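You operate a simulated robot arm through the tools that you are given. There is no shell and no other tool.

The job below is to be done with a simulated robot arm. You get a single attempt, and the scene is never put back.

TASK
Stack the 30 mm ring, then the 40 mm ring on the grey camera block, short lens on top.
Fine: the teal cap comes off first and lies on the blue ring mat; rings and lens sit centred; the other rings stay.

It is judged by the outcome, as a careful person would: the job done as asked, and still so three seconds after it is handed in. It fails if anything else is knocked over, pushed out of place, dropped, spilled or broken. Lids that push on must go on centred and level and be pressed home; caps that screw on are set level and turned clockwise until they are tight.

THE ROBOT
A 6-joint arm with a four-finger gripper, fixed in place. Base frame: the origin is on the floor under the middle of its stand, x ahead of it, y to its left, z up; the work surface is at about z = 78.3. Readings come in cm, degrees, newtons and seconds.
It reaches about 104.1 cm from its shoulder. Its first joint turns from -166.0 to 166.0 degrees. Payload 3.67 kg.
The TCP is the grasp point between the finger pads, 2.8 cm short of the fingertips. In the tool frame z runs along the fingers and y along their closing line. The gripper opens to 11.2 cm; its body begins 7.3 cm behind the TCP.
Orientation is told as [roll, pitch, yaw] about the base's x, y, z axes, in that order, counted from this pose: with the fingers straight down and closing along the base's y, the tool's x points along the base's -x, its y along +y and its z along -z.

THE INTERFACE
- The arm moves only by the tool move_arm. Its argument "deltas" is a list of rows, each an object of numbers (a shift or turn left out is 0, a gripper value left out holds the last): "ax", "ay", "az": the turn, a rotation vector about the tool's x, y, z in degrees; "tx", "ty", "tz": the shift along the tool's x, y, z in cm; "fingers": the finger opening in cm, from 0 to 11.2. In form: [{"ax": .., "ay": .., "az": .., "tx": .., "ty": .., "tz": .., "fingers": ..}, ...]. A call has 1 to 20 rows; each row is the pose to reach, as a shift and turn from the pose commanded when the call began, along the tool's axes at that moment. Each row takes 0.2 s and may step no farther than 5 cm and 8.6 degrees from the row before; otherwise, or with a gripper value out of range, the whole call is refused. A pose out of reach is approached as far as the arm can. The call stops where the force on the tool passes 60 N (or 10 N more than at its start, if that is more) or the arm is blocked; 0.2 s more then pass. The fingers move at their own pace (about 10.25 cm/s each) and stop on an object; they squeeze with about 44 N. The grip force told is the motor's: it shows also when the fingers shut on nothing. Time passes only in rows, and 0.2 s behind the last, so rows that repeat a pose let the fingers close. It gives the time, the measured TCP pose, the force on the tool (base axes), the opening and the grip force at its end, in the units of the frame above (readings bear some noise), with the torque about the TCP (base axes, N m) and any sound that the robot's microphone picked up.
- Cameras (640 x 400 px; columns grow to the right, rows downward): "scene" is fixed at [5.09, 49.87, 135.26]; the picture's right is [-0.24, -0.97, 0.00], its down [-0.69, 0.17, -0.70] and it looks along [0.68, -0.17, -0.71] (base axes); focal length 311 px, centre (320, 200). "wrist" rides on the gripper at [6, -1.8, -10.4] in the tool frame; the picture's right is [0.29, 0.96, 0.00], its down [-0.80, 0.24, -0.55] and it looks along [-0.53, 0.16, 0.83] (tool axes); focal length 234 px, centre (320, 200). There is no depth. A picture from a camera that has moved, and an enlarged one, comes with that camera's place and axes in the base frame and with its lens.
- capture(camera): a new picture of that camera. It takes no simulated time.
- zoom(camera, box): a new picture of the part [left, top, right, bottom] of that camera's present view, enlarged. It takes no simulated time.
- sign_off(): hands the job in; it is judged then, once.

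Nothing tells you positions but the pictures and the camera data. Unless the task says otherwise, let go and move clear before handing in.

The tools are called after "Request:" as a command line: name --argument value ..., lists and objects as JSON in quotes. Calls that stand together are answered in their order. move_arm: Moves the arm, as the interface text tells. Its arguments: {"type":"object","properties":{"deltas":{"type":"array","items":{"type":"object","properties":{"ax":{"type":"number"},"ay":{"type":"number"},"az":{"type":"number"},"tx":{"type":"number"},"ty":{"type":"number"},"tz":{"type":"number"},"fingers":{"type":"number"}}}}},"required":["deltas"]} The other tools are called the same way: capture (camera) takes a picture; zoom (camera, box) takes an enlarged picture of a part of a camera's view; sign_off () hands the job in.

At the start:

```text
t: 0.0
eef_pos: [44.24, 42.84, 105.8]
ee_rot: [0.0, 0.1, 0.1]
wrist_force: [0.5, -0.1, -1.1]
torque: [0.02, 0.02, -0.03]
opening: 11.22
grip_force: 0.0
```

scene: 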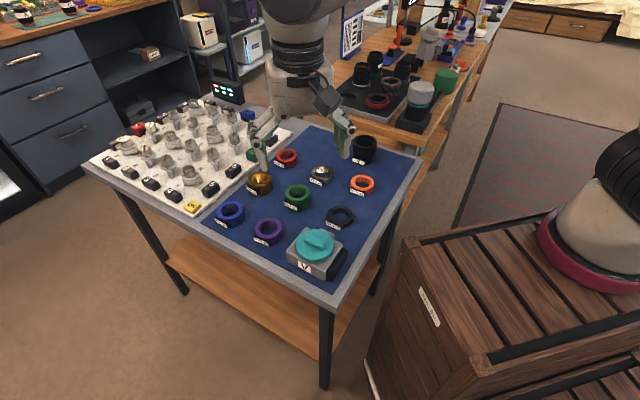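
wrist: 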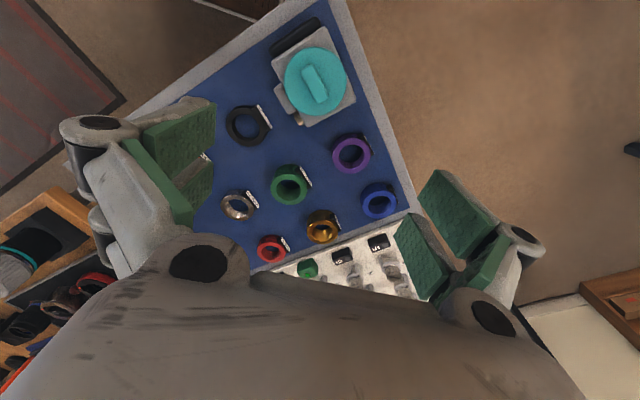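

I see a blue mat with coloured rings, a grey camera block with a teal cap, and a table beyond with other gear. I'll take closer pictures to read the labels before moving.

Request:
zoom --camera "scene" --box '[200, 130, 420, 290]'

Request:
zoom --camera "scene" --box '[200, 170, 300, 250]'

Request:
zoom --camera "scene" --box '[270, 140, 400, 220]'

Request:
zoom --camera "scene" --box '[270, 195, 370, 285]'

Request:
zoom --camera "wrist" --box '[210, 20, 430, 280]'

```text
2.50 times, centred on (310, 210) of scene
camera zoom: at [5.09, 49.87, 135.26], right [-0.24, -0.97, 0.0], down [-0.69, 0.17, -0.7], along [0.68, -0.17, -0.71], focal length 777 px, centre (345, 175)
```

zoom: 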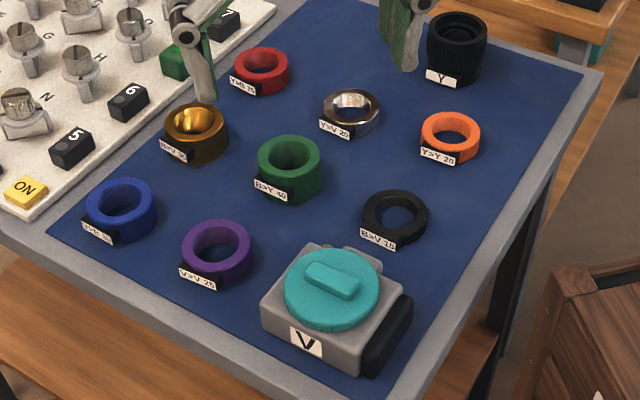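

```text
5.00 times, centred on (250, 210) of scene
camera zoom: at [5.09, 49.87, 135.26], right [-0.24, -0.97, 0.0], down [-0.69, 0.17, -0.7], along [0.68, -0.17, -0.71], focal length 1555 px, centre (670, 150)
```

zoom: 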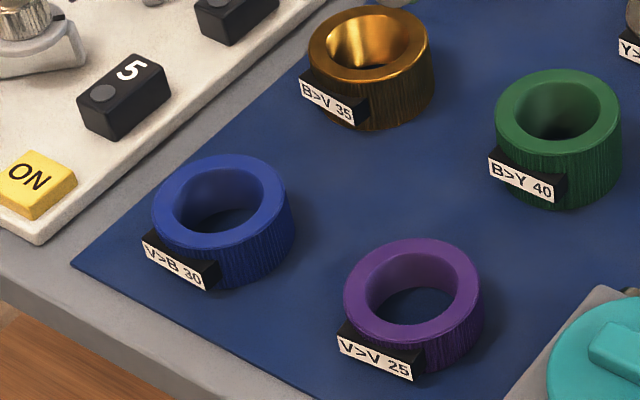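

```text
4.92 times, centred on (335, 180) of scene
camera zoom: at [5.09, 49.87, 135.26], right [-0.24, -0.97, 0.0], down [-0.69, 0.17, -0.7], along [0.68, -0.17, -0.71], focal length 1531 px, centre (246, 298)
```

zoom: 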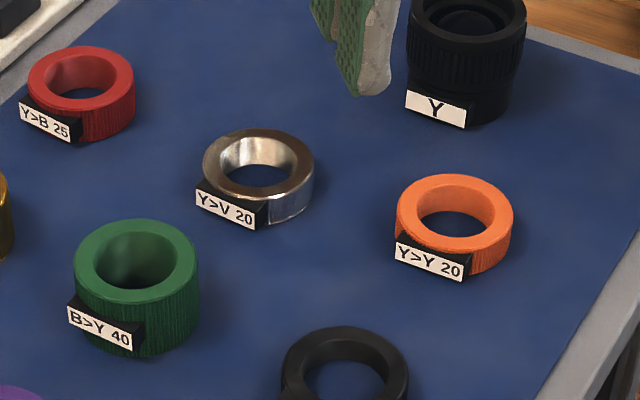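

```text
4.44 times, centred on (320, 240) of scene
camera zoom: at [5.09, 49.87, 135.26], right [-0.24, -0.97, 0.0], down [-0.69, 0.17, -0.7], along [0.68, -0.17, -0.71], focal length 1382 px, centre (320, 22)
```

zoom: 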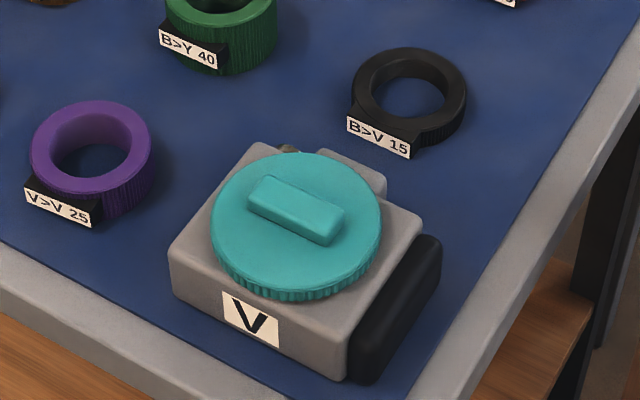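

```text
1.54 times, centred on (320, 150) of wrist
camera zoom: at [38.15, 40.97, 116.19], right [-0.29, 0.96, 0.0], down [0.8, 0.24, 0.55], along [0.53, 0.16, -0.83], focal length 360 px, centre (320, 277)
```

zoom: 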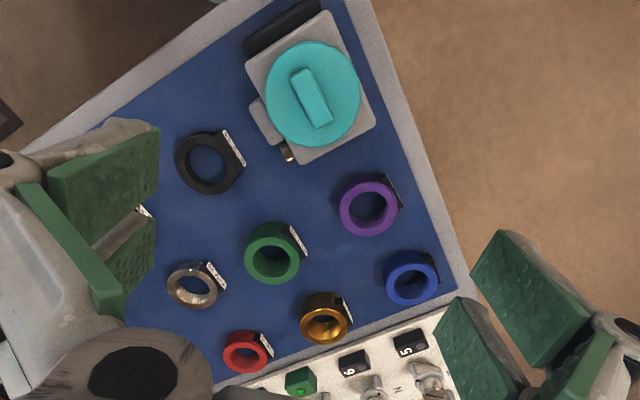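

The labels read V>B 30 (blue ring), B>Y 40 (green ring), lens Y and camera V, which makes a consistent chain. I'll look at the gripper fingers, the far table and the camera block more closely before moving.

Request:
zoom --camera "scene" --box '[230, 60, 380, 180]'

Request:
zoom --camera "scene" --box '[330, 40, 470, 170]'

Request:
zoom --camera "wrist" --box '[230, 0, 390, 140]'

```text
3.33 times, centred on (305, 120) of scene
camera zoom: at [5.09, 49.87, 135.26], right [-0.24, -0.97, 0.0], down [-0.69, 0.17, -0.7], along [0.68, -0.17, -0.71], focal length 1036 px, centre (370, 467)
```

zoom: 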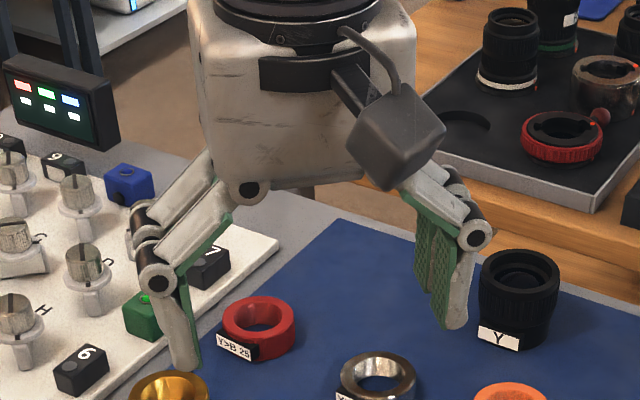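

```text
3.08 times, centred on (400, 105) of scene
camera zoom: at [5.09, 49.87, 135.26], right [-0.24, -0.97, 0.0], down [-0.69, 0.17, -0.7], along [0.68, -0.17, -0.71], focal length 957 px, centre (74, 492)
```

zoom: 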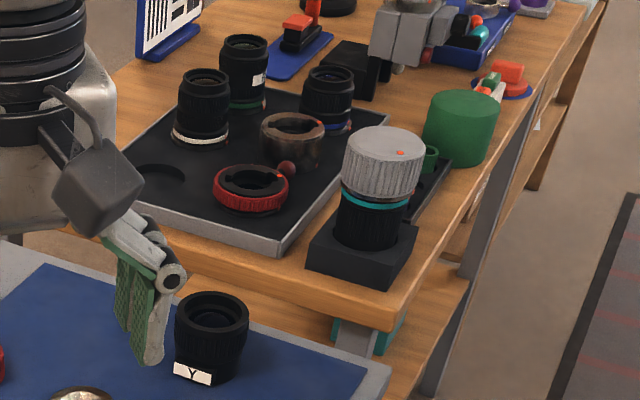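

```text
2.86 times, centred on (310, 70) of wrist
camera zoom: at [38.15, 40.97, 116.19], right [-0.29, 0.96, 0.0], down [0.8, 0.24, 0.55], along [0.53, 0.16, -0.83], focal length 669 px, centre (349, 571)
```

zoom: 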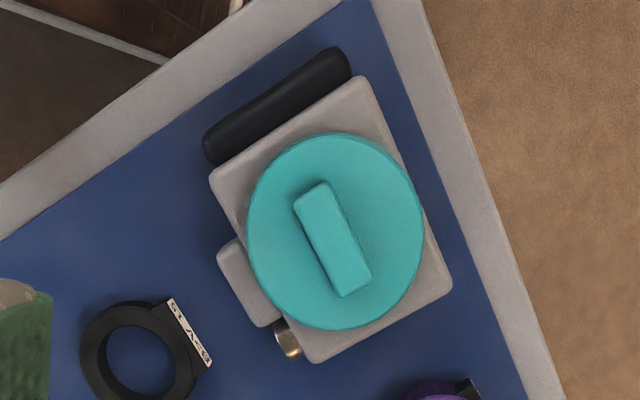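

The camera block is centred near (42, 41.7), rotated about 45°, and the bar on the cap runs at roughly 40–45°. I'll move above it, turn the gripper to match the bar, and look from closer up.

Request:
move_arm --deltas '[{"az": -7, "tx": 0.4, "ty": -0.2, "tz": 1.5}, {"az": -14, "tx": 0.8, "ty": -0.4, "tz": 3.5}, {"az": -21, "tx": 1.2, "ty": -0.6, "tz": 5.5}, {"az": -28, "tx": 1.6, "ty": -0.8, "tz": 7.5}, {"az": -35, "tx": 2.0, "ty": -1.0, "tz": 9.5}, {"az": -42, "tx": 2.24, "ty": -1.14, "tz": 11}, {"az": -42, "tx": 2.24, "ty": -1.14, "tz": 11}]'

Request:
capture --camera "wrist"

Request:
capture --camera "scene"

```text
t: 1.6
eef_pos: [41.99, 41.76, 94.85]
ee_rot: [0.0, 0.1, 42.2]
wrist_force: [-0.4, -0.8, -0.6]
torque: [-0.01, -0.02, 0.03]
opening: 11.2
grip_force: 0.1
```

```text
taken
camera wrist: at [38.66, 36.31, 105.18], right [-0.86, 0.52, 0.0], down [0.43, 0.71, 0.55], along [0.29, 0.47, -0.83], focal length 234 px, centre (320, 200)
```

wrist: 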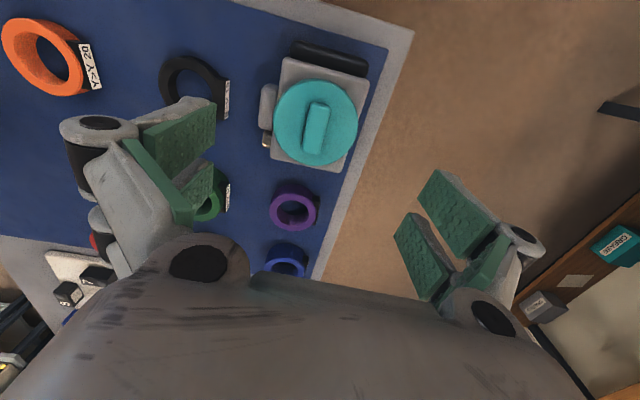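

```text
taken
```

scene: 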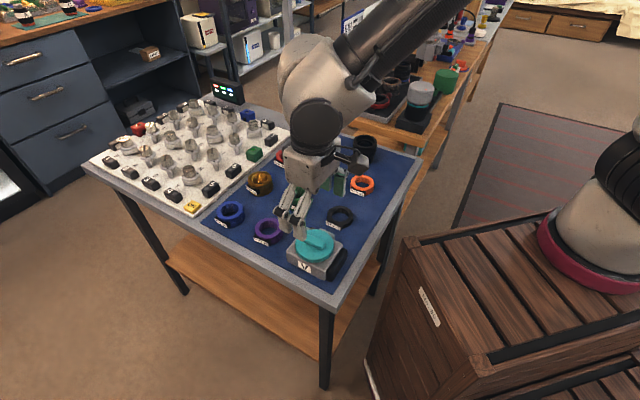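

Request:
zoom --camera "wrist" --box '[240, 30, 400, 190]'

Request:
zoom --camera "scene" --box '[260, 170, 380, 290]'

```text
2.50 times, centred on (320, 110) of wrist
camera zoom: at [38.66, 36.31, 105.18], right [-0.86, 0.52, 0.0], down [0.43, 0.71, 0.55], along [0.29, 0.47, -0.83], focal length 585 px, centre (320, 425)
```

zoom: 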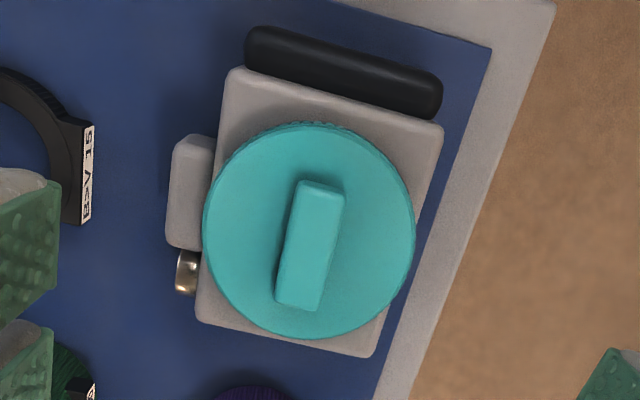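

```text
3.33 times, centred on (320, 230) of scene
camera zoom: at [5.09, 49.87, 135.26], right [-0.24, -0.97, 0.0], down [-0.69, 0.17, -0.7], along [0.68, -0.17, -0.71], focal length 1036 px, centre (320, 100)
```

zoom: 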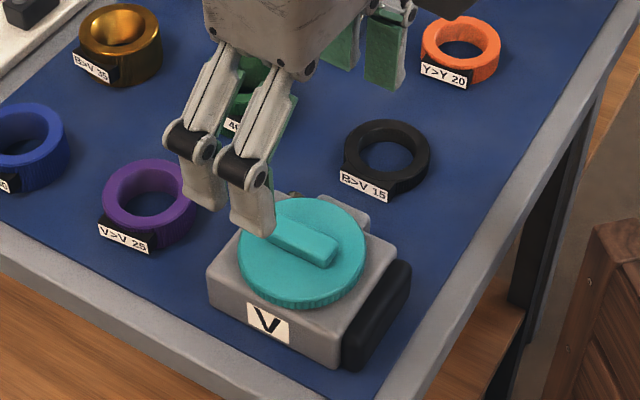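

The cap centre sits about 0.1 / −0.4 cm off the tool axis and the bar is some 3–4° off. I'll correct that, come down to just above the bar and narrow the fingers to check alignment.

Request:
move_arm --deltas '[{"az": -1.5, "tx": 0.06, "ty": -0.2, "tz": 1.5, "fingers": 9}, {"az": -3.3, "tx": 0.13, "ty": -0.4, "tz": 3, "fingers": 7}, {"az": -3.3, "tx": 0.13, "ty": -0.4, "tz": 4.5, "fingers": 4}, {"az": -3.3, "tx": 0.13, "ty": -0.4, "tz": 5.6, "fingers": 4}, {"az": -3.3, "tx": 0.13, "ty": -0.4, "tz": 5.6, "fingers": 4}]'

Request:
capture --camera "wrist"

Request:
zoom --camera "scene" --box '[260, 170, 380, 290]'

```text
t: 2.8
eef_pos: [42.17, 41.33, 89.08]
ee_rot: [0.0, 0.0, 45.3]
wrist_force: [-0.1, 0.3, -0.5]
torque: [-0.01, 0.03, 0.0]
opening: 4.0
grip_force: 0.1
```

```text
taken
camera wrist: at [39.16, 35.78, 99.51], right [-0.88, 0.47, 0.0], down [0.39, 0.74, 0.55], along [0.26, 0.49, -0.83], focal length 234 px, centre (320, 200)
```

wrist: 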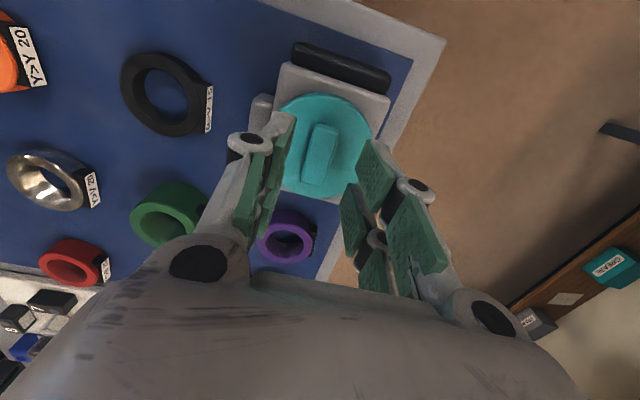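

```text
3.33 times, centred on (320, 230) of scene
camera zoom: at [5.09, 49.87, 135.26], right [-0.24, -0.97, 0.0], down [-0.69, 0.17, -0.7], along [0.68, -0.17, -0.71], focal length 1036 px, centre (320, 100)
```

zoom: 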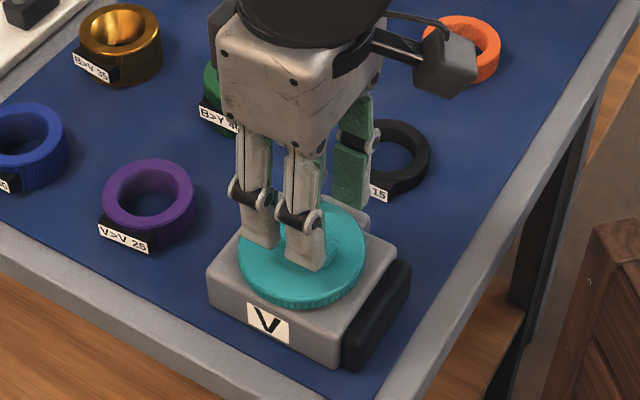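

Request:
zoom --camera "wrist" --box '[220, 80, 460, 300]'

Request:
zoom --camera "scene" --box '[285, 180, 355, 270]'

```text
1.82 times, centred on (340, 190) of wrist
camera zoom: at [39.16, 35.78, 99.51], right [-0.88, 0.47, 0.0], down [0.39, 0.74, 0.55], along [0.26, 0.49, -0.83], focal length 426 px, centre (284, 218)
```

zoom: 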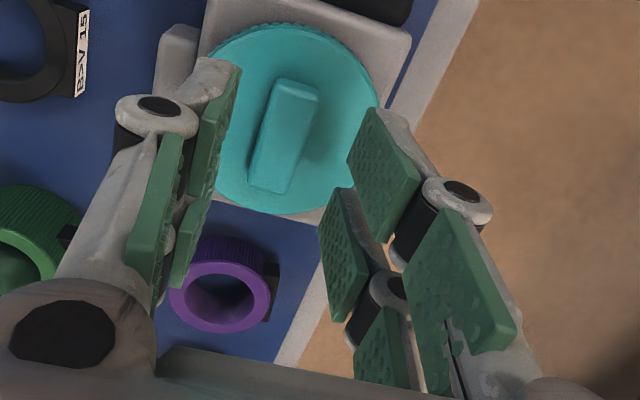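

```text
4.44 times, centred on (320, 225) of scene
camera zoom: at [5.09, 49.87, 135.26], right [-0.24, -0.97, 0.0], down [-0.69, 0.17, -0.7], along [0.68, -0.17, -0.71], focal length 1382 px, centre (320, 89)
```

zoom: 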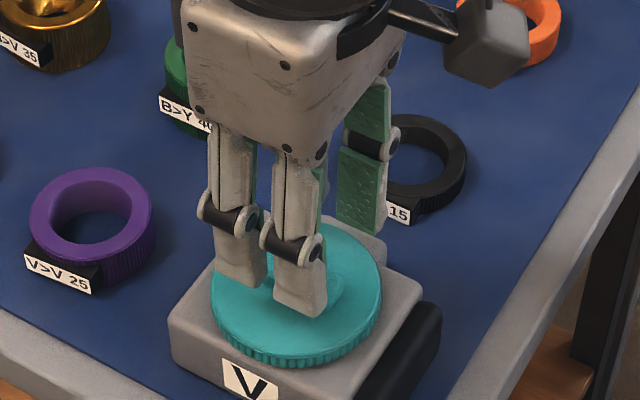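

The pads straddle the bar evenly, about 2° off. I'll rotate slightly and descend in small steps, watching the force.

Request:
move_arm --deltas '[{"az": -2, "tx": 0.2, "tz": 0.4, "fingers": 3.2}, {"az": -2, "tx": 0.2, "tz": 0.8, "fingers": 3.2}, {"az": -2, "tx": 0.2, "tz": 1.2, "fingers": 3.2}, {"az": -2, "tx": 0.2, "tz": 1.2, "fingers": 3.2}]'

Request:
zoom --camera "wrist" --box '[220, 80, 460, 300]'

Request:
zoom --camera "scene" --box '[285, 180, 355, 270]'

```text
t: 3.8
eef_pos: [42.05, 41.14, 88.05]
ee_rot: [0.0, 0.0, 47.3]
wrist_force: [0.3, 0.3, 0.1]
torque: [-0.02, 0.03, 0.0]
opening: 3.2
grip_force: 0.1
```

```text
1.82 times, centred on (340, 190) of wrist
camera zoom: at [39.2, 35.51, 98.37], right [-0.9, 0.44, 0.0], down [0.36, 0.75, 0.55], along [0.24, 0.5, -0.83], focal length 426 px, centre (284, 218)
```

zoom: 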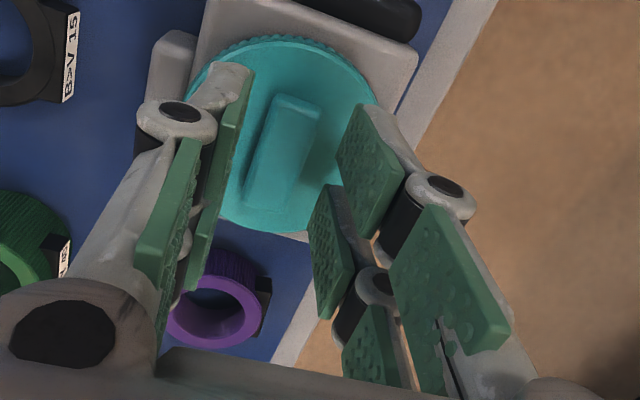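

```text
4.44 times, centred on (320, 225) of scene
camera zoom: at [5.09, 49.87, 135.26], right [-0.24, -0.97, 0.0], down [-0.69, 0.17, -0.7], along [0.68, -0.17, -0.71], focal length 1382 px, centre (320, 89)
```

zoom: 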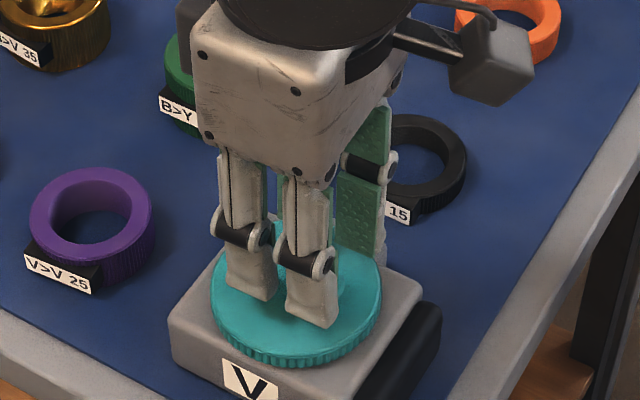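

Request:
move_arm --deltas '[{"tz": 0.2}, {"tz": 0.4}, {"tz": 0.4}]'

Request:
zoom --camera "wrist" --box '[260, 80, 420, 220]'

Request:
zoom --camera "scene" --box '[295, 215, 350, 265]'

```text
t: 4.6
eef_pos: [41.94, 41.28, 87.66]
ee_rot: [0.1, 0.0, 47.3]
wrist_force: [0.1, -0.4, -0.2]
torque: [0.0, 0.05, 0.02]
opening: 3.2
grip_force: 0.1
```

```text
2.86 times, centred on (340, 150) of wrist
camera zoom: at [39.21, 35.48, 97.99], right [-0.9, 0.44, 0.0], down [0.36, 0.75, 0.55], along [0.24, 0.5, -0.83], focal length 669 px, centre (263, 343)
```

zoom: 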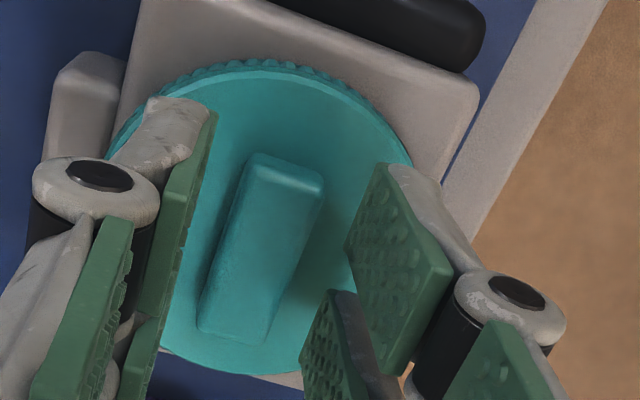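

```text
8.00 times, centred on (322, 240) of scene
camera zoom: at [5.09, 49.87, 135.26], right [-0.24, -0.97, 0.0], down [-0.69, 0.17, -0.7], along [0.68, -0.17, -0.71], focal length 2488 px, centre (300, -120)
```

zoom: 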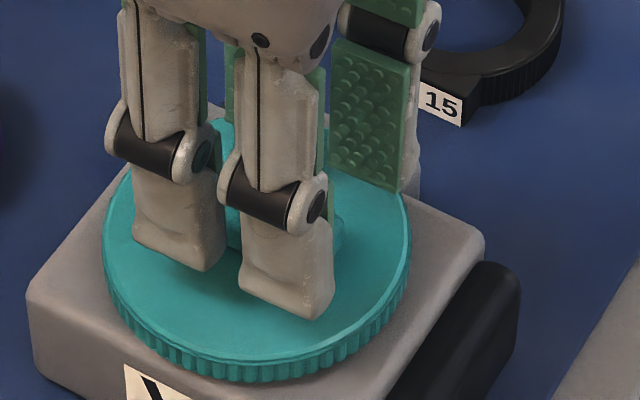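

Request:
move_arm --deltas '[{"tz": 0.1}, {"tz": 0.2}, {"tz": 0.2}]'

```text
t: 5.4
eef_pos: [41.86, 41.29, 87.31]
ee_rot: [0.0, 0.0, 47.3]
wrist_force: [0.7, -0.2, 0.4]
torque: [0.0, 0.0, -0.02]
opening: 3.23
grip_force: 0.1
```

The fingers are level around the bar with no contact yet. Now I close on it.

Request:
move_arm --deltas '[{"fingers": 2.2}, {"fingers": 2.2}]'

Request:
zoom --camera "wrist" --box '[260, 80, 420, 220]'

```text
t: 6.0
eef_pos: [42.03, 41.32, 87.32]
ee_rot: [0.0, 0.0, 47.3]
wrist_force: [-1.0, 1.0, 0.1]
torque: [0.0, 0.03, 0.0]
opening: 2.18
grip_force: 0.0
```

```text
2.86 times, centred on (340, 150) of wrist
camera zoom: at [39.19, 35.46, 97.78], right [-0.9, 0.44, 0.0], down [0.36, 0.75, 0.55], along [0.24, 0.5, -0.83], focal length 669 px, centre (263, 343)
```

zoom: 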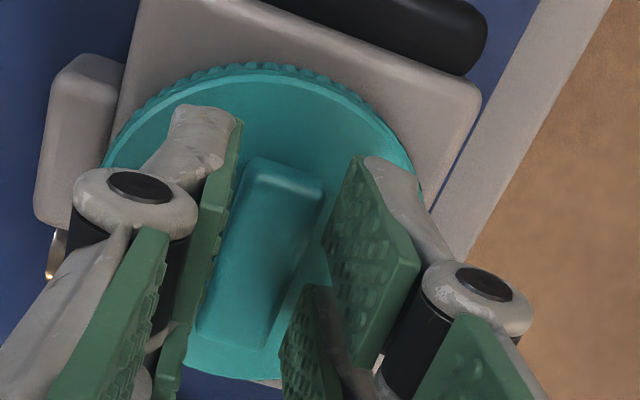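

Request:
move_arm --deltas '[{"ty": -0.1, "fingers": 2.2}, {"ty": -0.1, "fingers": 1.8}, {"ty": -0.1, "fingers": 1.0}, {"ty": -0.1, "fingers": 0.8}, {"ty": -0.1, "fingers": 0.8}]'

Request:
zoom --camera "wrist" --box '[260, 80, 420, 220]'

Request:
zoom --camera "scene" --box '[275, 195, 365, 285]'

```text
t: 7.2
eef_pos: [42.03, 41.2, 87.4]
ee_rot: [-0.1, 0.0, 47.3]
wrist_force: [0.3, 0.0, -0.1]
torque: [0.0, 0.0, 0.02]
opening: 0.82
grip_force: 0.1
```

```text
2.86 times, centred on (340, 150) of wrist
camera zoom: at [39.26, 35.39, 97.78], right [-0.9, 0.44, 0.0], down [0.36, 0.75, 0.55], along [0.24, 0.5, -0.83], focal length 669 px, centre (263, 343)
```

zoom: 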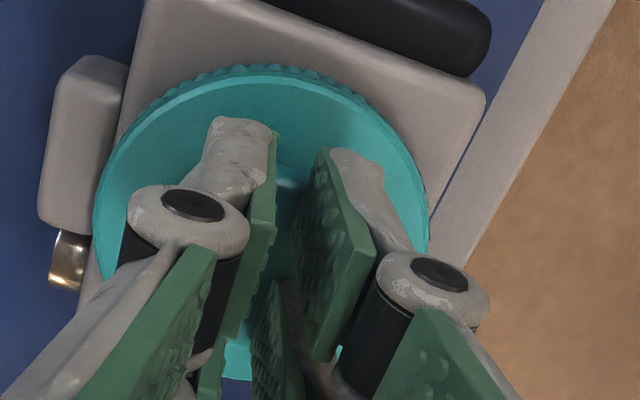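

```text
4.44 times, centred on (320, 240) of scene
camera zoom: at [5.09, 49.87, 135.26], right [-0.24, -0.97, 0.0], down [-0.69, 0.17, -0.7], along [0.68, -0.17, -0.71], focal length 1382 px, centre (320, 22)
```

zoom: 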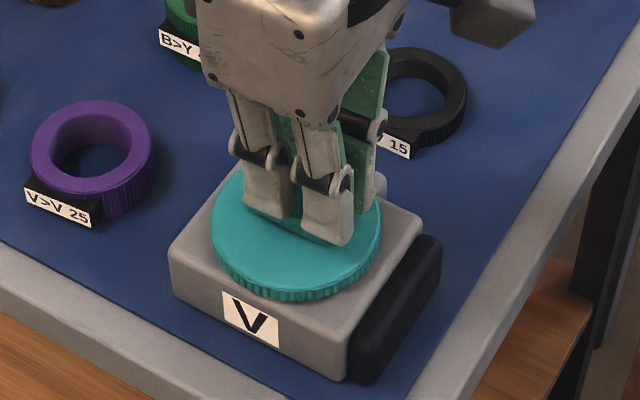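

The fingers closed to 0.8 cm without touching anything, so the bar top is lower than I had assumed (cap top nearer z≈83.1). I'll reopen, recentre and go lower while watching the force.

Request:
move_arm --deltas '[{"fingers": 3.2}, {"tx": -0.5, "ty": 0.12, "fingers": 3.2}, {"tx": -0.5, "ty": 0.12, "tz": 0.3, "fingers": 3.2}, {"tx": -0.5, "ty": 0.12, "tz": 0.5, "fingers": 3.2}, {"tx": -0.5, "ty": 0.12, "tz": 0.5, "fingers": 3.2}]'

Request:
zoom --camera "wrist" --box '[260, 80, 420, 220]'

Request:
zoom --camera "scene" --box '[295, 215, 350, 265]'

```text
t: 8.4
eef_pos: [42.34, 41.53, 86.97]
ee_rot: [0.0, 0.0, 47.4]
wrist_force: [0.1, -0.3, -0.1]
torque: [0.0, -0.02, 0.0]
opening: 3.22
grip_force: 0.0
```

```text
2.86 times, centred on (340, 150) of wrist
camera zoom: at [39.51, 35.85, 97.26], right [-0.9, 0.44, 0.0], down [0.36, 0.75, 0.55], along [0.24, 0.5, -0.83], focal length 669 px, centre (263, 343)
```

zoom: 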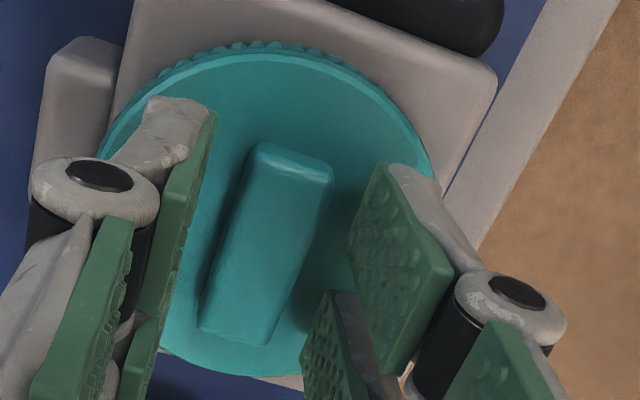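

```text
8.00 times, centred on (322, 240) of scene
camera zoom: at [5.09, 49.87, 135.26], right [-0.24, -0.97, 0.0], down [-0.69, 0.17, -0.7], along [0.68, -0.17, -0.71], focal length 2488 px, centre (300, -120)
```

zoom: 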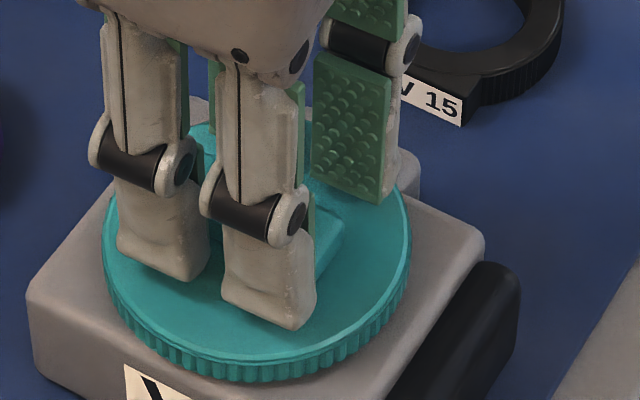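

Request:
move_arm --deltas '[{"tz": 0.15}, {"tz": 0.3}, {"tz": 0.4}, {"tz": 0.4}]'

Request:
zoom --camera "scene" --box '[295, 215, 350, 265]'

```text
t: 9.4
eef_pos: [42.24, 41.57, 86.41]
ee_rot: [0.0, -0.1, 47.3]
wrist_force: [0.3, -0.1, 0.6]
torque: [-0.02, 0.0, 0.03]
opening: 3.24
grip_force: 0.1
```

```text
8.00 times, centred on (322, 240) of scene
camera zoom: at [5.09, 49.87, 135.26], right [-0.24, -0.97, 0.0], down [-0.69, 0.17, -0.7], along [0.68, -0.17, -0.71], focal length 2488 px, centre (300, -120)
```

zoom: 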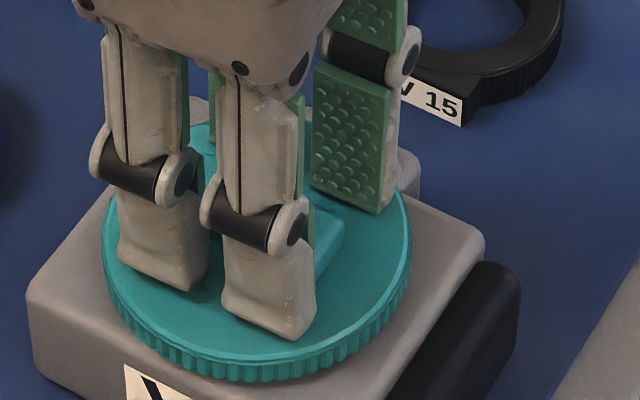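

Request:
move_arm --deltas '[{"tz": 0.1}, {"tz": 0.2}, {"tz": 0.2}]'

Request:
zoom --camera "wrist" --box '[260, 80, 420, 220]'

```text
t: 10.2
eef_pos: [42.31, 41.59, 86.32]
ee_rot: [-0.1, 0.0, 47.3]
wrist_force: [0.1, 0.6, 0.0]
torque: [-0.01, -0.01, 0.02]
opening: 3.21
grip_force: 0.1
```

```text
2.86 times, centred on (340, 150) of wrist
camera zoom: at [39.52, 35.88, 96.66], right [-0.9, 0.44, 0.0], down [0.36, 0.75, 0.55], along [0.24, 0.5, -0.83], focal length 669 px, centre (263, 343)
```

zoom: 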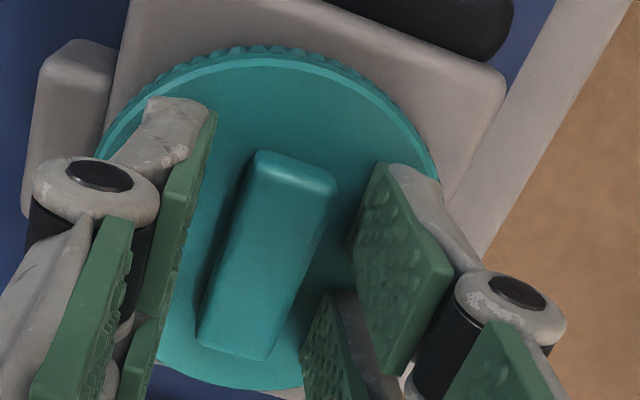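

Request:
move_arm --deltas '[{"fingers": 2.2}, {"fingers": 2.0}, {"fingers": 2.0}]'

Request:
zoom --camera "wrist" --box '[260, 80, 420, 220]'

```text
t: 11.0
eef_pos: [42.42, 41.66, 86.25]
ee_rot: [0.0, 0.0, 47.4]
wrist_force: [-0.4, -0.6, -0.3]
torque: [0.01, -0.02, 0.03]
opening: 1.99
grip_force: 0.0
```

```text
2.86 times, centred on (340, 150) of wrist
camera zoom: at [39.52, 35.88, 96.67], right [-0.9, 0.44, 0.0], down [0.36, 0.75, 0.55], along [0.24, 0.5, -0.83], focal length 669 px, centre (263, 343)
```

zoom: 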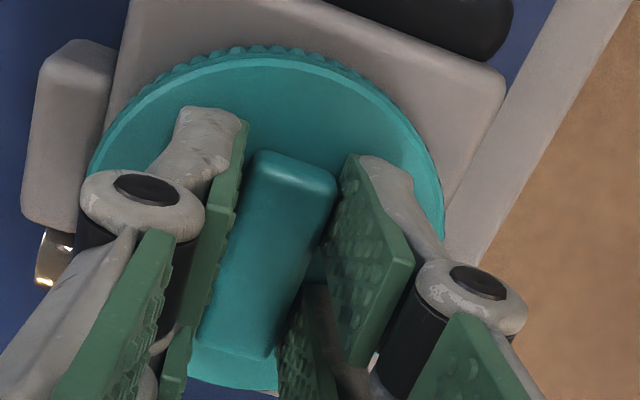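

Request:
move_arm --deltas '[{"fingers": 1.6}, {"fingers": 1.2}, {"fingers": 0.8}, {"fingers": 0.8}]'

Request:
zoom --camera "wrist" --box '[260, 80, 420, 220]'

Request:
zoom --camera "scene" --box '[275, 195, 365, 285]'

```text
t: 12.0
eef_pos: [42.36, 41.65, 86.34]
ee_rot: [0.0, 0.1, 47.3]
wrist_force: [-0.6, -0.3, 0.6]
torque: [-0.01, 0.01, 0.0]
opening: 1.69
grip_force: 43.8
```

```text
2.86 times, centred on (340, 150) of wrist
camera zoom: at [39.52, 35.88, 96.66], right [-0.9, 0.44, 0.0], down [0.36, 0.75, 0.55], along [0.24, 0.5, -0.83], focal length 669 px, centre (263, 343)
```

zoom: 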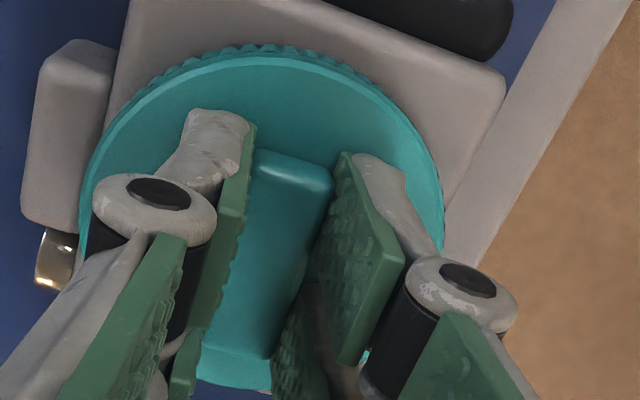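

```text
4.44 times, centred on (320, 240) of scene
camera zoom: at [5.09, 49.87, 135.26], right [-0.24, -0.97, 0.0], down [-0.69, 0.17, -0.7], along [0.68, -0.17, -0.71], focal length 1382 px, centre (320, 22)
```

zoom: 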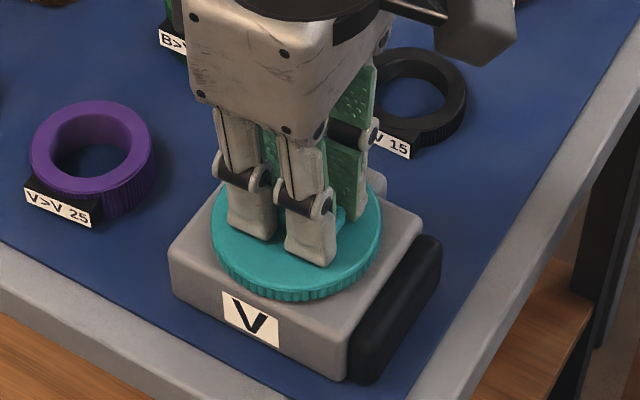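

The bar is gripped, 1.69 cm wide with 44 N. I'll try a very small lift to see whether the cap is loose or screwed on.

Request:
move_arm --deltas '[{"tz": -0.05}, {"tz": -0.1}]'

Request:
zoom --camera "scene" --box '[275, 195, 365, 285]'

```text
t: 12.6
eef_pos: [42.35, 41.68, 86.42]
ee_rot: [0.0, 0.0, 47.3]
wrist_force: [-0.2, 0.4, 0.0]
torque: [0.02, -0.02, -0.03]
opening: 1.69
grip_force: 44.2
```

```text
4.44 times, centred on (320, 240) of scene
camera zoom: at [5.09, 49.87, 135.26], right [-0.24, -0.97, 0.0], down [-0.69, 0.17, -0.7], along [0.68, -0.17, -0.71], focal length 1382 px, centre (320, 22)
```

zoom: 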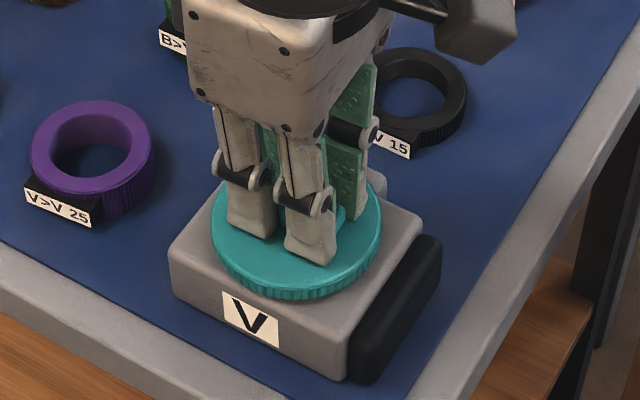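

Request:
move_arm --deltas '[{"tz": -0.1}, {"tz": -0.2}, {"tz": -0.2}]'

Request:
zoom --camera "scene" --box '[275, 195, 365, 285]'

Request:
zoom --camera "wrist" --box '[240, 40, 420, 220]'

```text
t: 13.4
eef_pos: [42.44, 41.66, 86.62]
ee_rot: [0.0, 0.0, 47.2]
wrist_force: [-0.3, -0.2, 0.4]
torque: [-0.01, 0.01, 0.03]
opening: 1.67
grip_force: 44.1
```

```text
4.44 times, centred on (320, 240) of scene
camera zoom: at [5.09, 49.87, 135.26], right [-0.24, -0.97, 0.0], down [-0.69, 0.17, -0.7], along [0.68, -0.17, -0.71], focal length 1382 px, centre (320, 22)
```

zoom: 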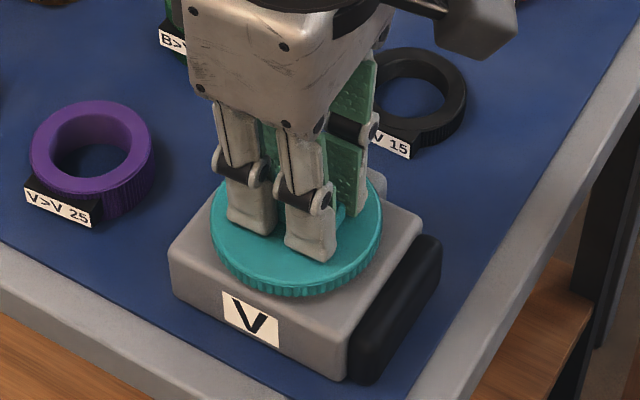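

```text
2.22 times, centred on (330, 130) of wrist
camera zoom: at [39.54, 35.88, 96.99], right [-0.9, 0.44, 0.0], down [0.36, 0.75, 0.55], along [0.24, 0.5, -0.83], focal length 520 px, centre (298, 356)
```

zoom: 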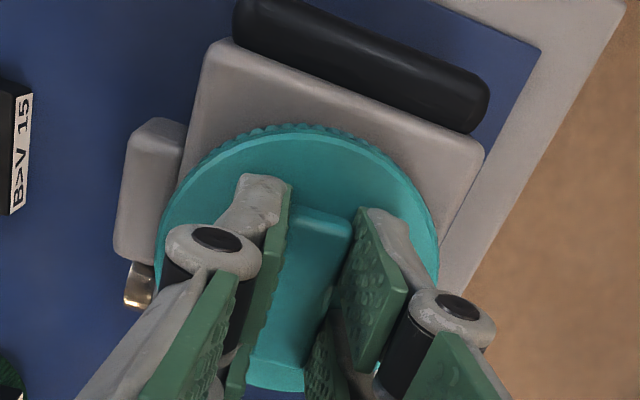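

The cap appears to lift freely (no pull force) and the block hasn't moved. I'll lift a bit more and confirm.

Request:
move_arm --deltas '[{"tz": -0.2}, {"tz": -0.5}, {"tz": -0.8}, {"tz": -0.8}]'

Request:
zoom --camera "scene" --box '[275, 195, 365, 285]'

```text
t: 14.4
eef_pos: [42.37, 41.73, 87.38]
ee_rot: [0.0, -0.1, 47.3]
wrist_force: [0.2, 0.1, -0.2]
torque: [0.04, -0.01, -0.03]
opening: 1.7
grip_force: 44.5
```

```text
4.44 times, centred on (320, 240) of scene
camera zoom: at [5.09, 49.87, 135.26], right [-0.24, -0.97, 0.0], down [-0.69, 0.17, -0.7], along [0.68, -0.17, -0.71], focal length 1382 px, centre (320, 22)
```

zoom: 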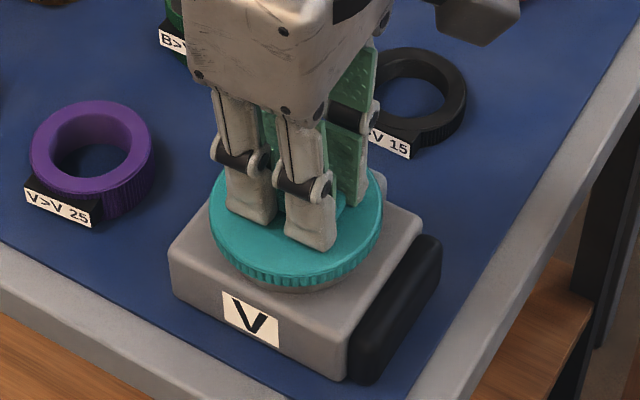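

The cap is off and the block stayed put. I'll lift it clear, then look at the bare mount.

Request:
move_arm --deltas '[{"tz": -1.5}, {"tz": -3.5}, {"tz": -6}, {"tz": -8.5}, {"tz": -10.6}, {"tz": -10.6}]'

Request:
zoom --camera "scene" --box '[275, 195, 365, 285]'

Request:
capture --camera "wrist"

```text
t: 15.8
eef_pos: [42.34, 41.76, 98.02]
ee_rot: [0.0, 0.0, 47.2]
wrist_force: [-0.1, -0.3, -0.4]
torque: [-0.03, -0.03, -0.02]
opening: 1.7
grip_force: 43.7
```

```text
4.44 times, centred on (320, 240) of scene
camera zoom: at [5.09, 49.87, 135.26], right [-0.24, -0.97, 0.0], down [-0.69, 0.17, -0.7], along [0.68, -0.17, -0.71], focal length 1382 px, centre (320, 22)
```

zoom: 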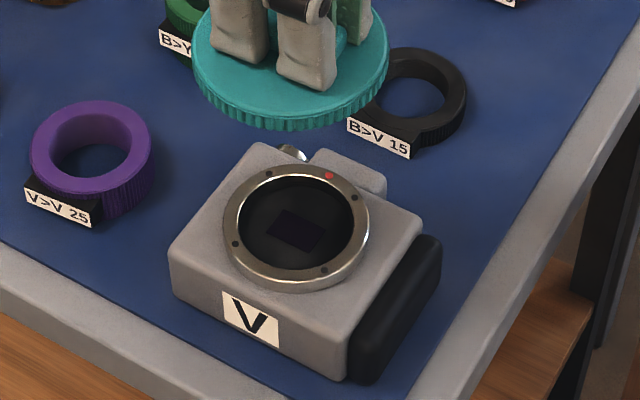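

```text
taken
camera wrist: at [39.49, 35.99, 108.43], right [-0.9, 0.44, 0.0], down [0.36, 0.75, 0.55], along [0.24, 0.5, -0.83], focal length 234 px, centre (320, 200)
```

wrist: 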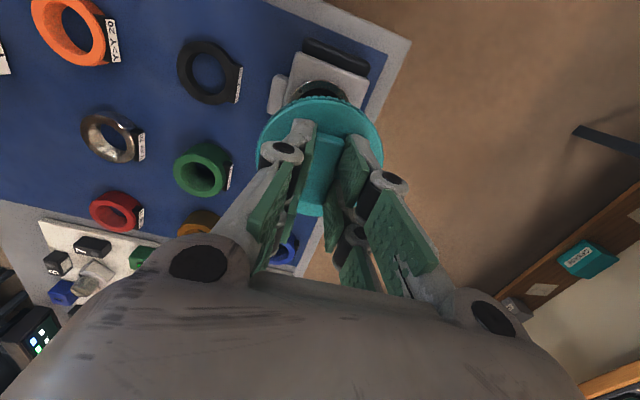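

Request:
move_arm --deltas '[{"tx": -1.2, "ty": -2.4}, {"tx": -2.6, "ty": -5.2}, {"tx": -4.0, "ty": -8.0}, {"tx": -5.4, "ty": -10.8}, {"tx": -6.8, "ty": -13.6}, {"tx": -8.2, "ty": -16.4}, {"tx": -9.6, "ty": -19.2}, {"tx": -11.0, "ty": -22.0}, {"tx": -12.4, "ty": -24.8}, {"tx": -13.8, "ty": -27.6}, {"tx": -15.2, "ty": -30.4}, {"tx": -16.3, "ty": -32.6}, {"tx": -17.09, "ty": -34.16}, {"tx": -17.09, "ty": -34.16}]'

Request:
capture --camera "wrist"

Request:
capture --camera "scene"

```text
t: 18.8
eef_pos: [79.09, 30.97, 98.06]
ee_rot: [0.1, 0.0, 47.3]
wrist_force: [0.8, -0.8, -0.8]
torque: [0.0, -0.02, 0.0]
opening: 1.66
grip_force: 44.0
```

```text
taken
camera wrist: at [76.28, 25.26, 108.4], right [-0.9, 0.44, 0.0], down [0.36, 0.75, 0.55], along [0.24, 0.5, -0.83], focal length 234 px, centre (320, 200)
```

wrist: 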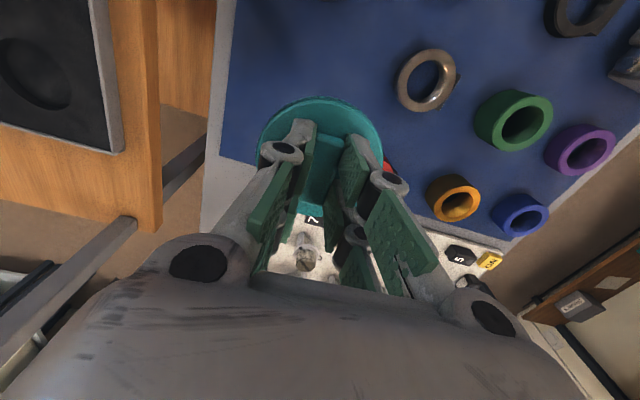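

```text
taken
```

scene: 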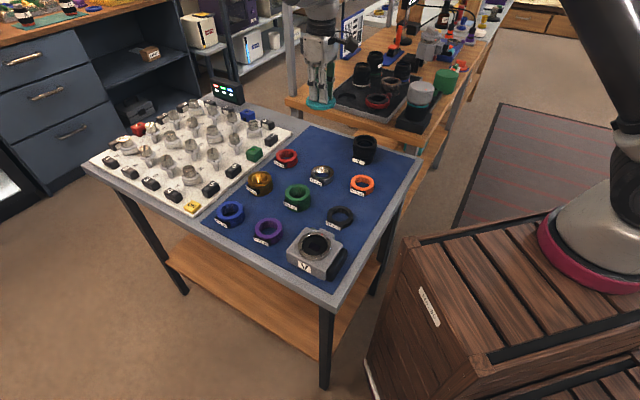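

The cap is held over an empty patch of mat around (79, 31), clear of the red ring, silver ring and lens. I'll descend to just above the mat and check.

Request:
move_arm --deltas '[{"tz": 1.5}, {"tz": 4}, {"tz": 6.5}, {"tz": 9}, {"tz": 11}, {"tz": 12.5}, {"tz": 13.5}, {"tz": 13.5}]'

Request:
zoom --camera "scene" --box '[270, 100, 400, 200]'

Request:
capture --camera "wrist"

```text
t: 20.6
eef_pos: [79.11, 31.01, 84.48]
ee_rot: [0.0, -0.1, 47.2]
wrist_force: [-0.2, 0.0, -0.3]
torque: [0.02, 0.01, 0.0]
opening: 1.71
grip_force: 43.9
```

```text
4.00 times, centred on (335, 150) of scene
camera zoom: at [5.09, 49.87, 135.26], right [-0.24, -0.97, 0.0], down [-0.69, 0.17, -0.7], along [0.68, -0.17, -0.71], focal length 1244 px, centre (260, 400)
```

zoom: 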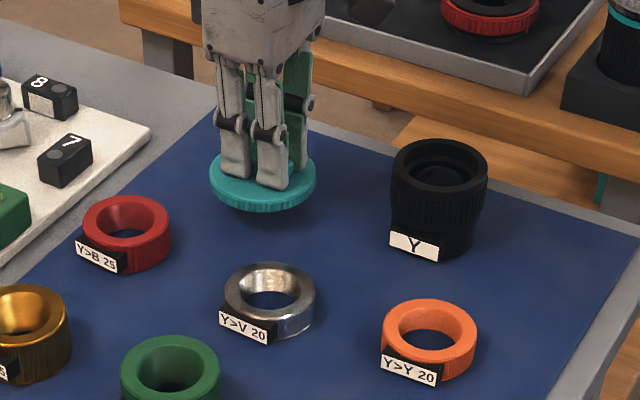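

```text
taken
camera wrist: at [76.24, 25.28, 94.87], right [-0.9, 0.44, 0.0], down [0.36, 0.75, 0.55], along [0.24, 0.5, -0.83], focal length 234 px, centre (320, 200)
```

wrist: 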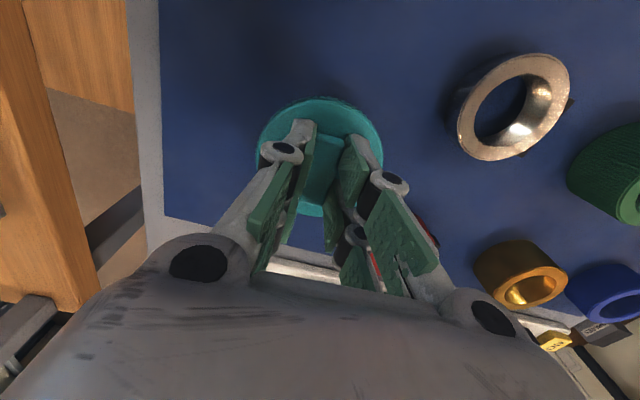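

Request:
move_arm --deltas '[{"tz": 0.3}, {"tz": 0.6}, {"tz": 0.9}, {"tz": 0.9}]'

Request:
zoom --camera "scene" --box '[300, 110, 370, 165]'

```text
t: 21.6
eef_pos: [79.06, 31.01, 83.58]
ee_rot: [0.0, 0.0, 47.3]
wrist_force: [0.1, 0.7, -0.2]
torque: [0.01, 0.01, -0.01]
opening: 1.71
grip_force: 43.8
```

```text
7.27 times, centred on (335, 138) of scene
camera zoom: at [5.09, 49.87, 135.26], right [-0.24, -0.97, 0.0], down [-0.69, 0.17, -0.7], along [0.68, -0.17, -0.71], focal length 2261 px, centre (211, 654)
```

zoom: 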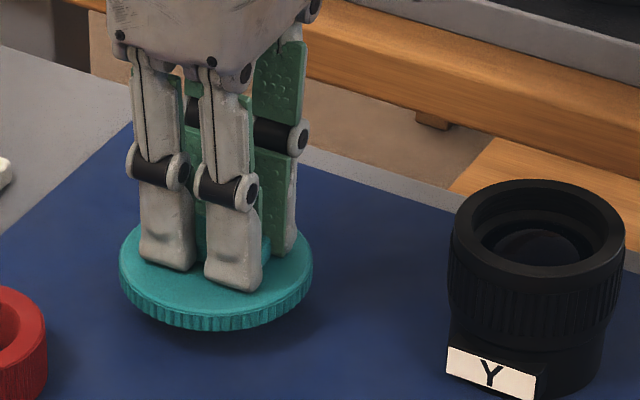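

Request:
move_arm --deltas '[{"tz": 0.15}, {"tz": 0.3}, {"tz": 0.45}, {"tz": 0.45}]'

Request:
zoom --camera "scene" --box '[300, 110, 370, 165]'

```text
t: 22.6
eef_pos: [79.03, 31.02, 83.12]
ee_rot: [0.1, 0.0, 47.4]
wrist_force: [-0.3, -0.1, -0.3]
torque: [0.01, -0.02, 0.0]
opening: 1.68
grip_force: 44.1
```

```text
7.27 times, centred on (335, 138) of scene
camera zoom: at [5.09, 49.87, 135.26], right [-0.24, -0.97, 0.0], down [-0.69, 0.17, -0.7], along [0.68, -0.17, -0.71], focal length 2261 px, centre (211, 654)
```

zoom: 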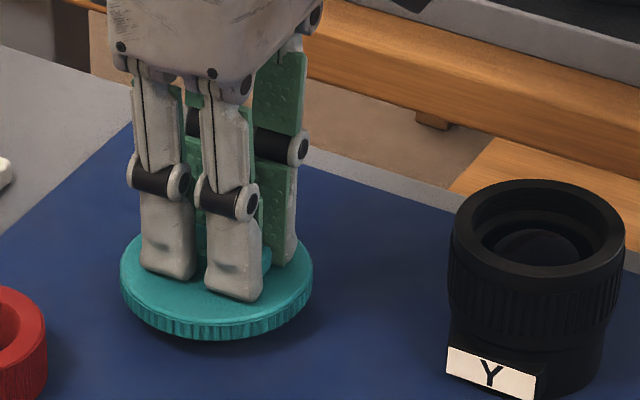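

Request:
move_arm --deltas '[{"tz": 0.1}, {"tz": 0.2}, {"tz": 0.2}]'

Request:
zoom --camera "scene" --box '[300, 110, 370, 165]'

```text
t: 23.4
eef_pos: [79.05, 31.17, 82.95]
ee_rot: [-0.1, 0.0, 47.3]
wrist_force: [0.5, -0.3, 0.5]
torque: [0.02, 0.01, 0.03]
opening: 1.71
grip_force: 43.8
```

```text
7.27 times, centred on (335, 138) of scene
camera zoom: at [5.09, 49.87, 135.26], right [-0.24, -0.97, 0.0], down [-0.69, 0.17, -0.7], along [0.68, -0.17, -0.71], focal length 2261 px, centre (211, 654)
```

zoom: 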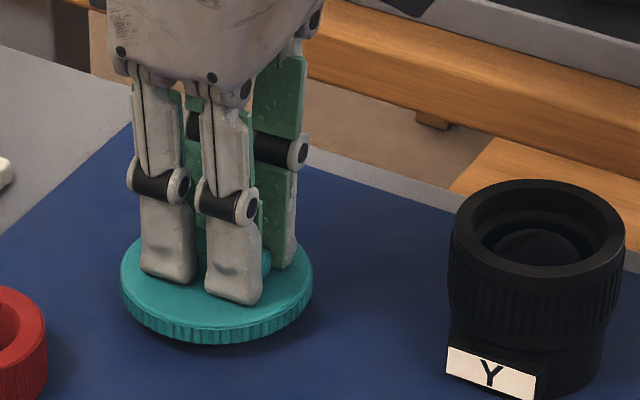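

Request:
move_arm --deltas '[{"tz": 0.08}, {"tz": 0.16}, {"tz": 0.16}]'

Request:
zoom --camera "scene" --box '[300, 110, 370, 165]'

```text
t: 24.2
eef_pos: [79.07, 31.09, 82.73]
ee_rot: [0.0, -0.1, 47.4]
wrist_force: [-1.2, 0.2, -0.7]
torque: [-0.02, 0.01, -0.01]
opening: 1.68
grip_force: 44.0
```

```text
7.27 times, centred on (335, 138) of scene
camera zoom: at [5.09, 49.87, 135.26], right [-0.24, -0.97, 0.0], down [-0.69, 0.17, -0.7], along [0.68, -0.17, -0.71], focal length 2261 px, centre (211, 654)
```

zoom: 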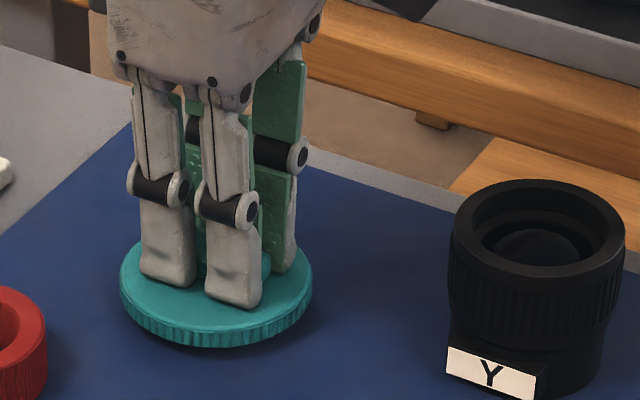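

Request:
move_arm --deltas '[{"tz": 0.07}, {"tz": 0.14}, {"tz": 0.14}]'

Request:
zoom --camera "scene" --box '[300, 110, 370, 165]'

```text
t: 25.0
eef_pos: [78.95, 30.98, 82.61]
ee_rot: [0.1, 0.0, 47.3]
wrist_force: [-0.3, -0.3, -0.7]
torque: [-0.02, -0.01, 0.02]
opening: 1.68
grip_force: 43.9
```

```text
7.27 times, centred on (335, 138) of scene
camera zoom: at [5.09, 49.87, 135.26], right [-0.24, -0.97, 0.0], down [-0.69, 0.17, -0.7], along [0.68, -0.17, -0.71], focal length 2261 px, centre (211, 654)
```

zoom: 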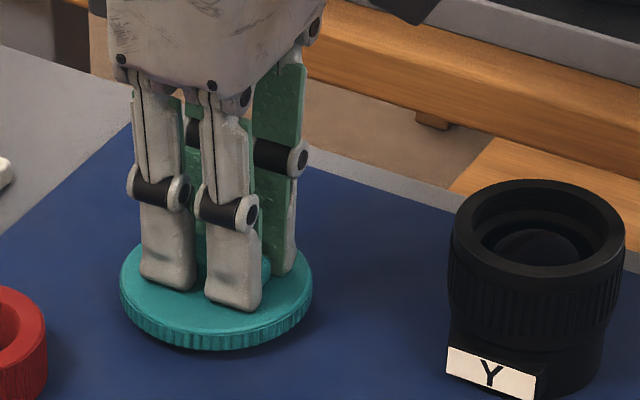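

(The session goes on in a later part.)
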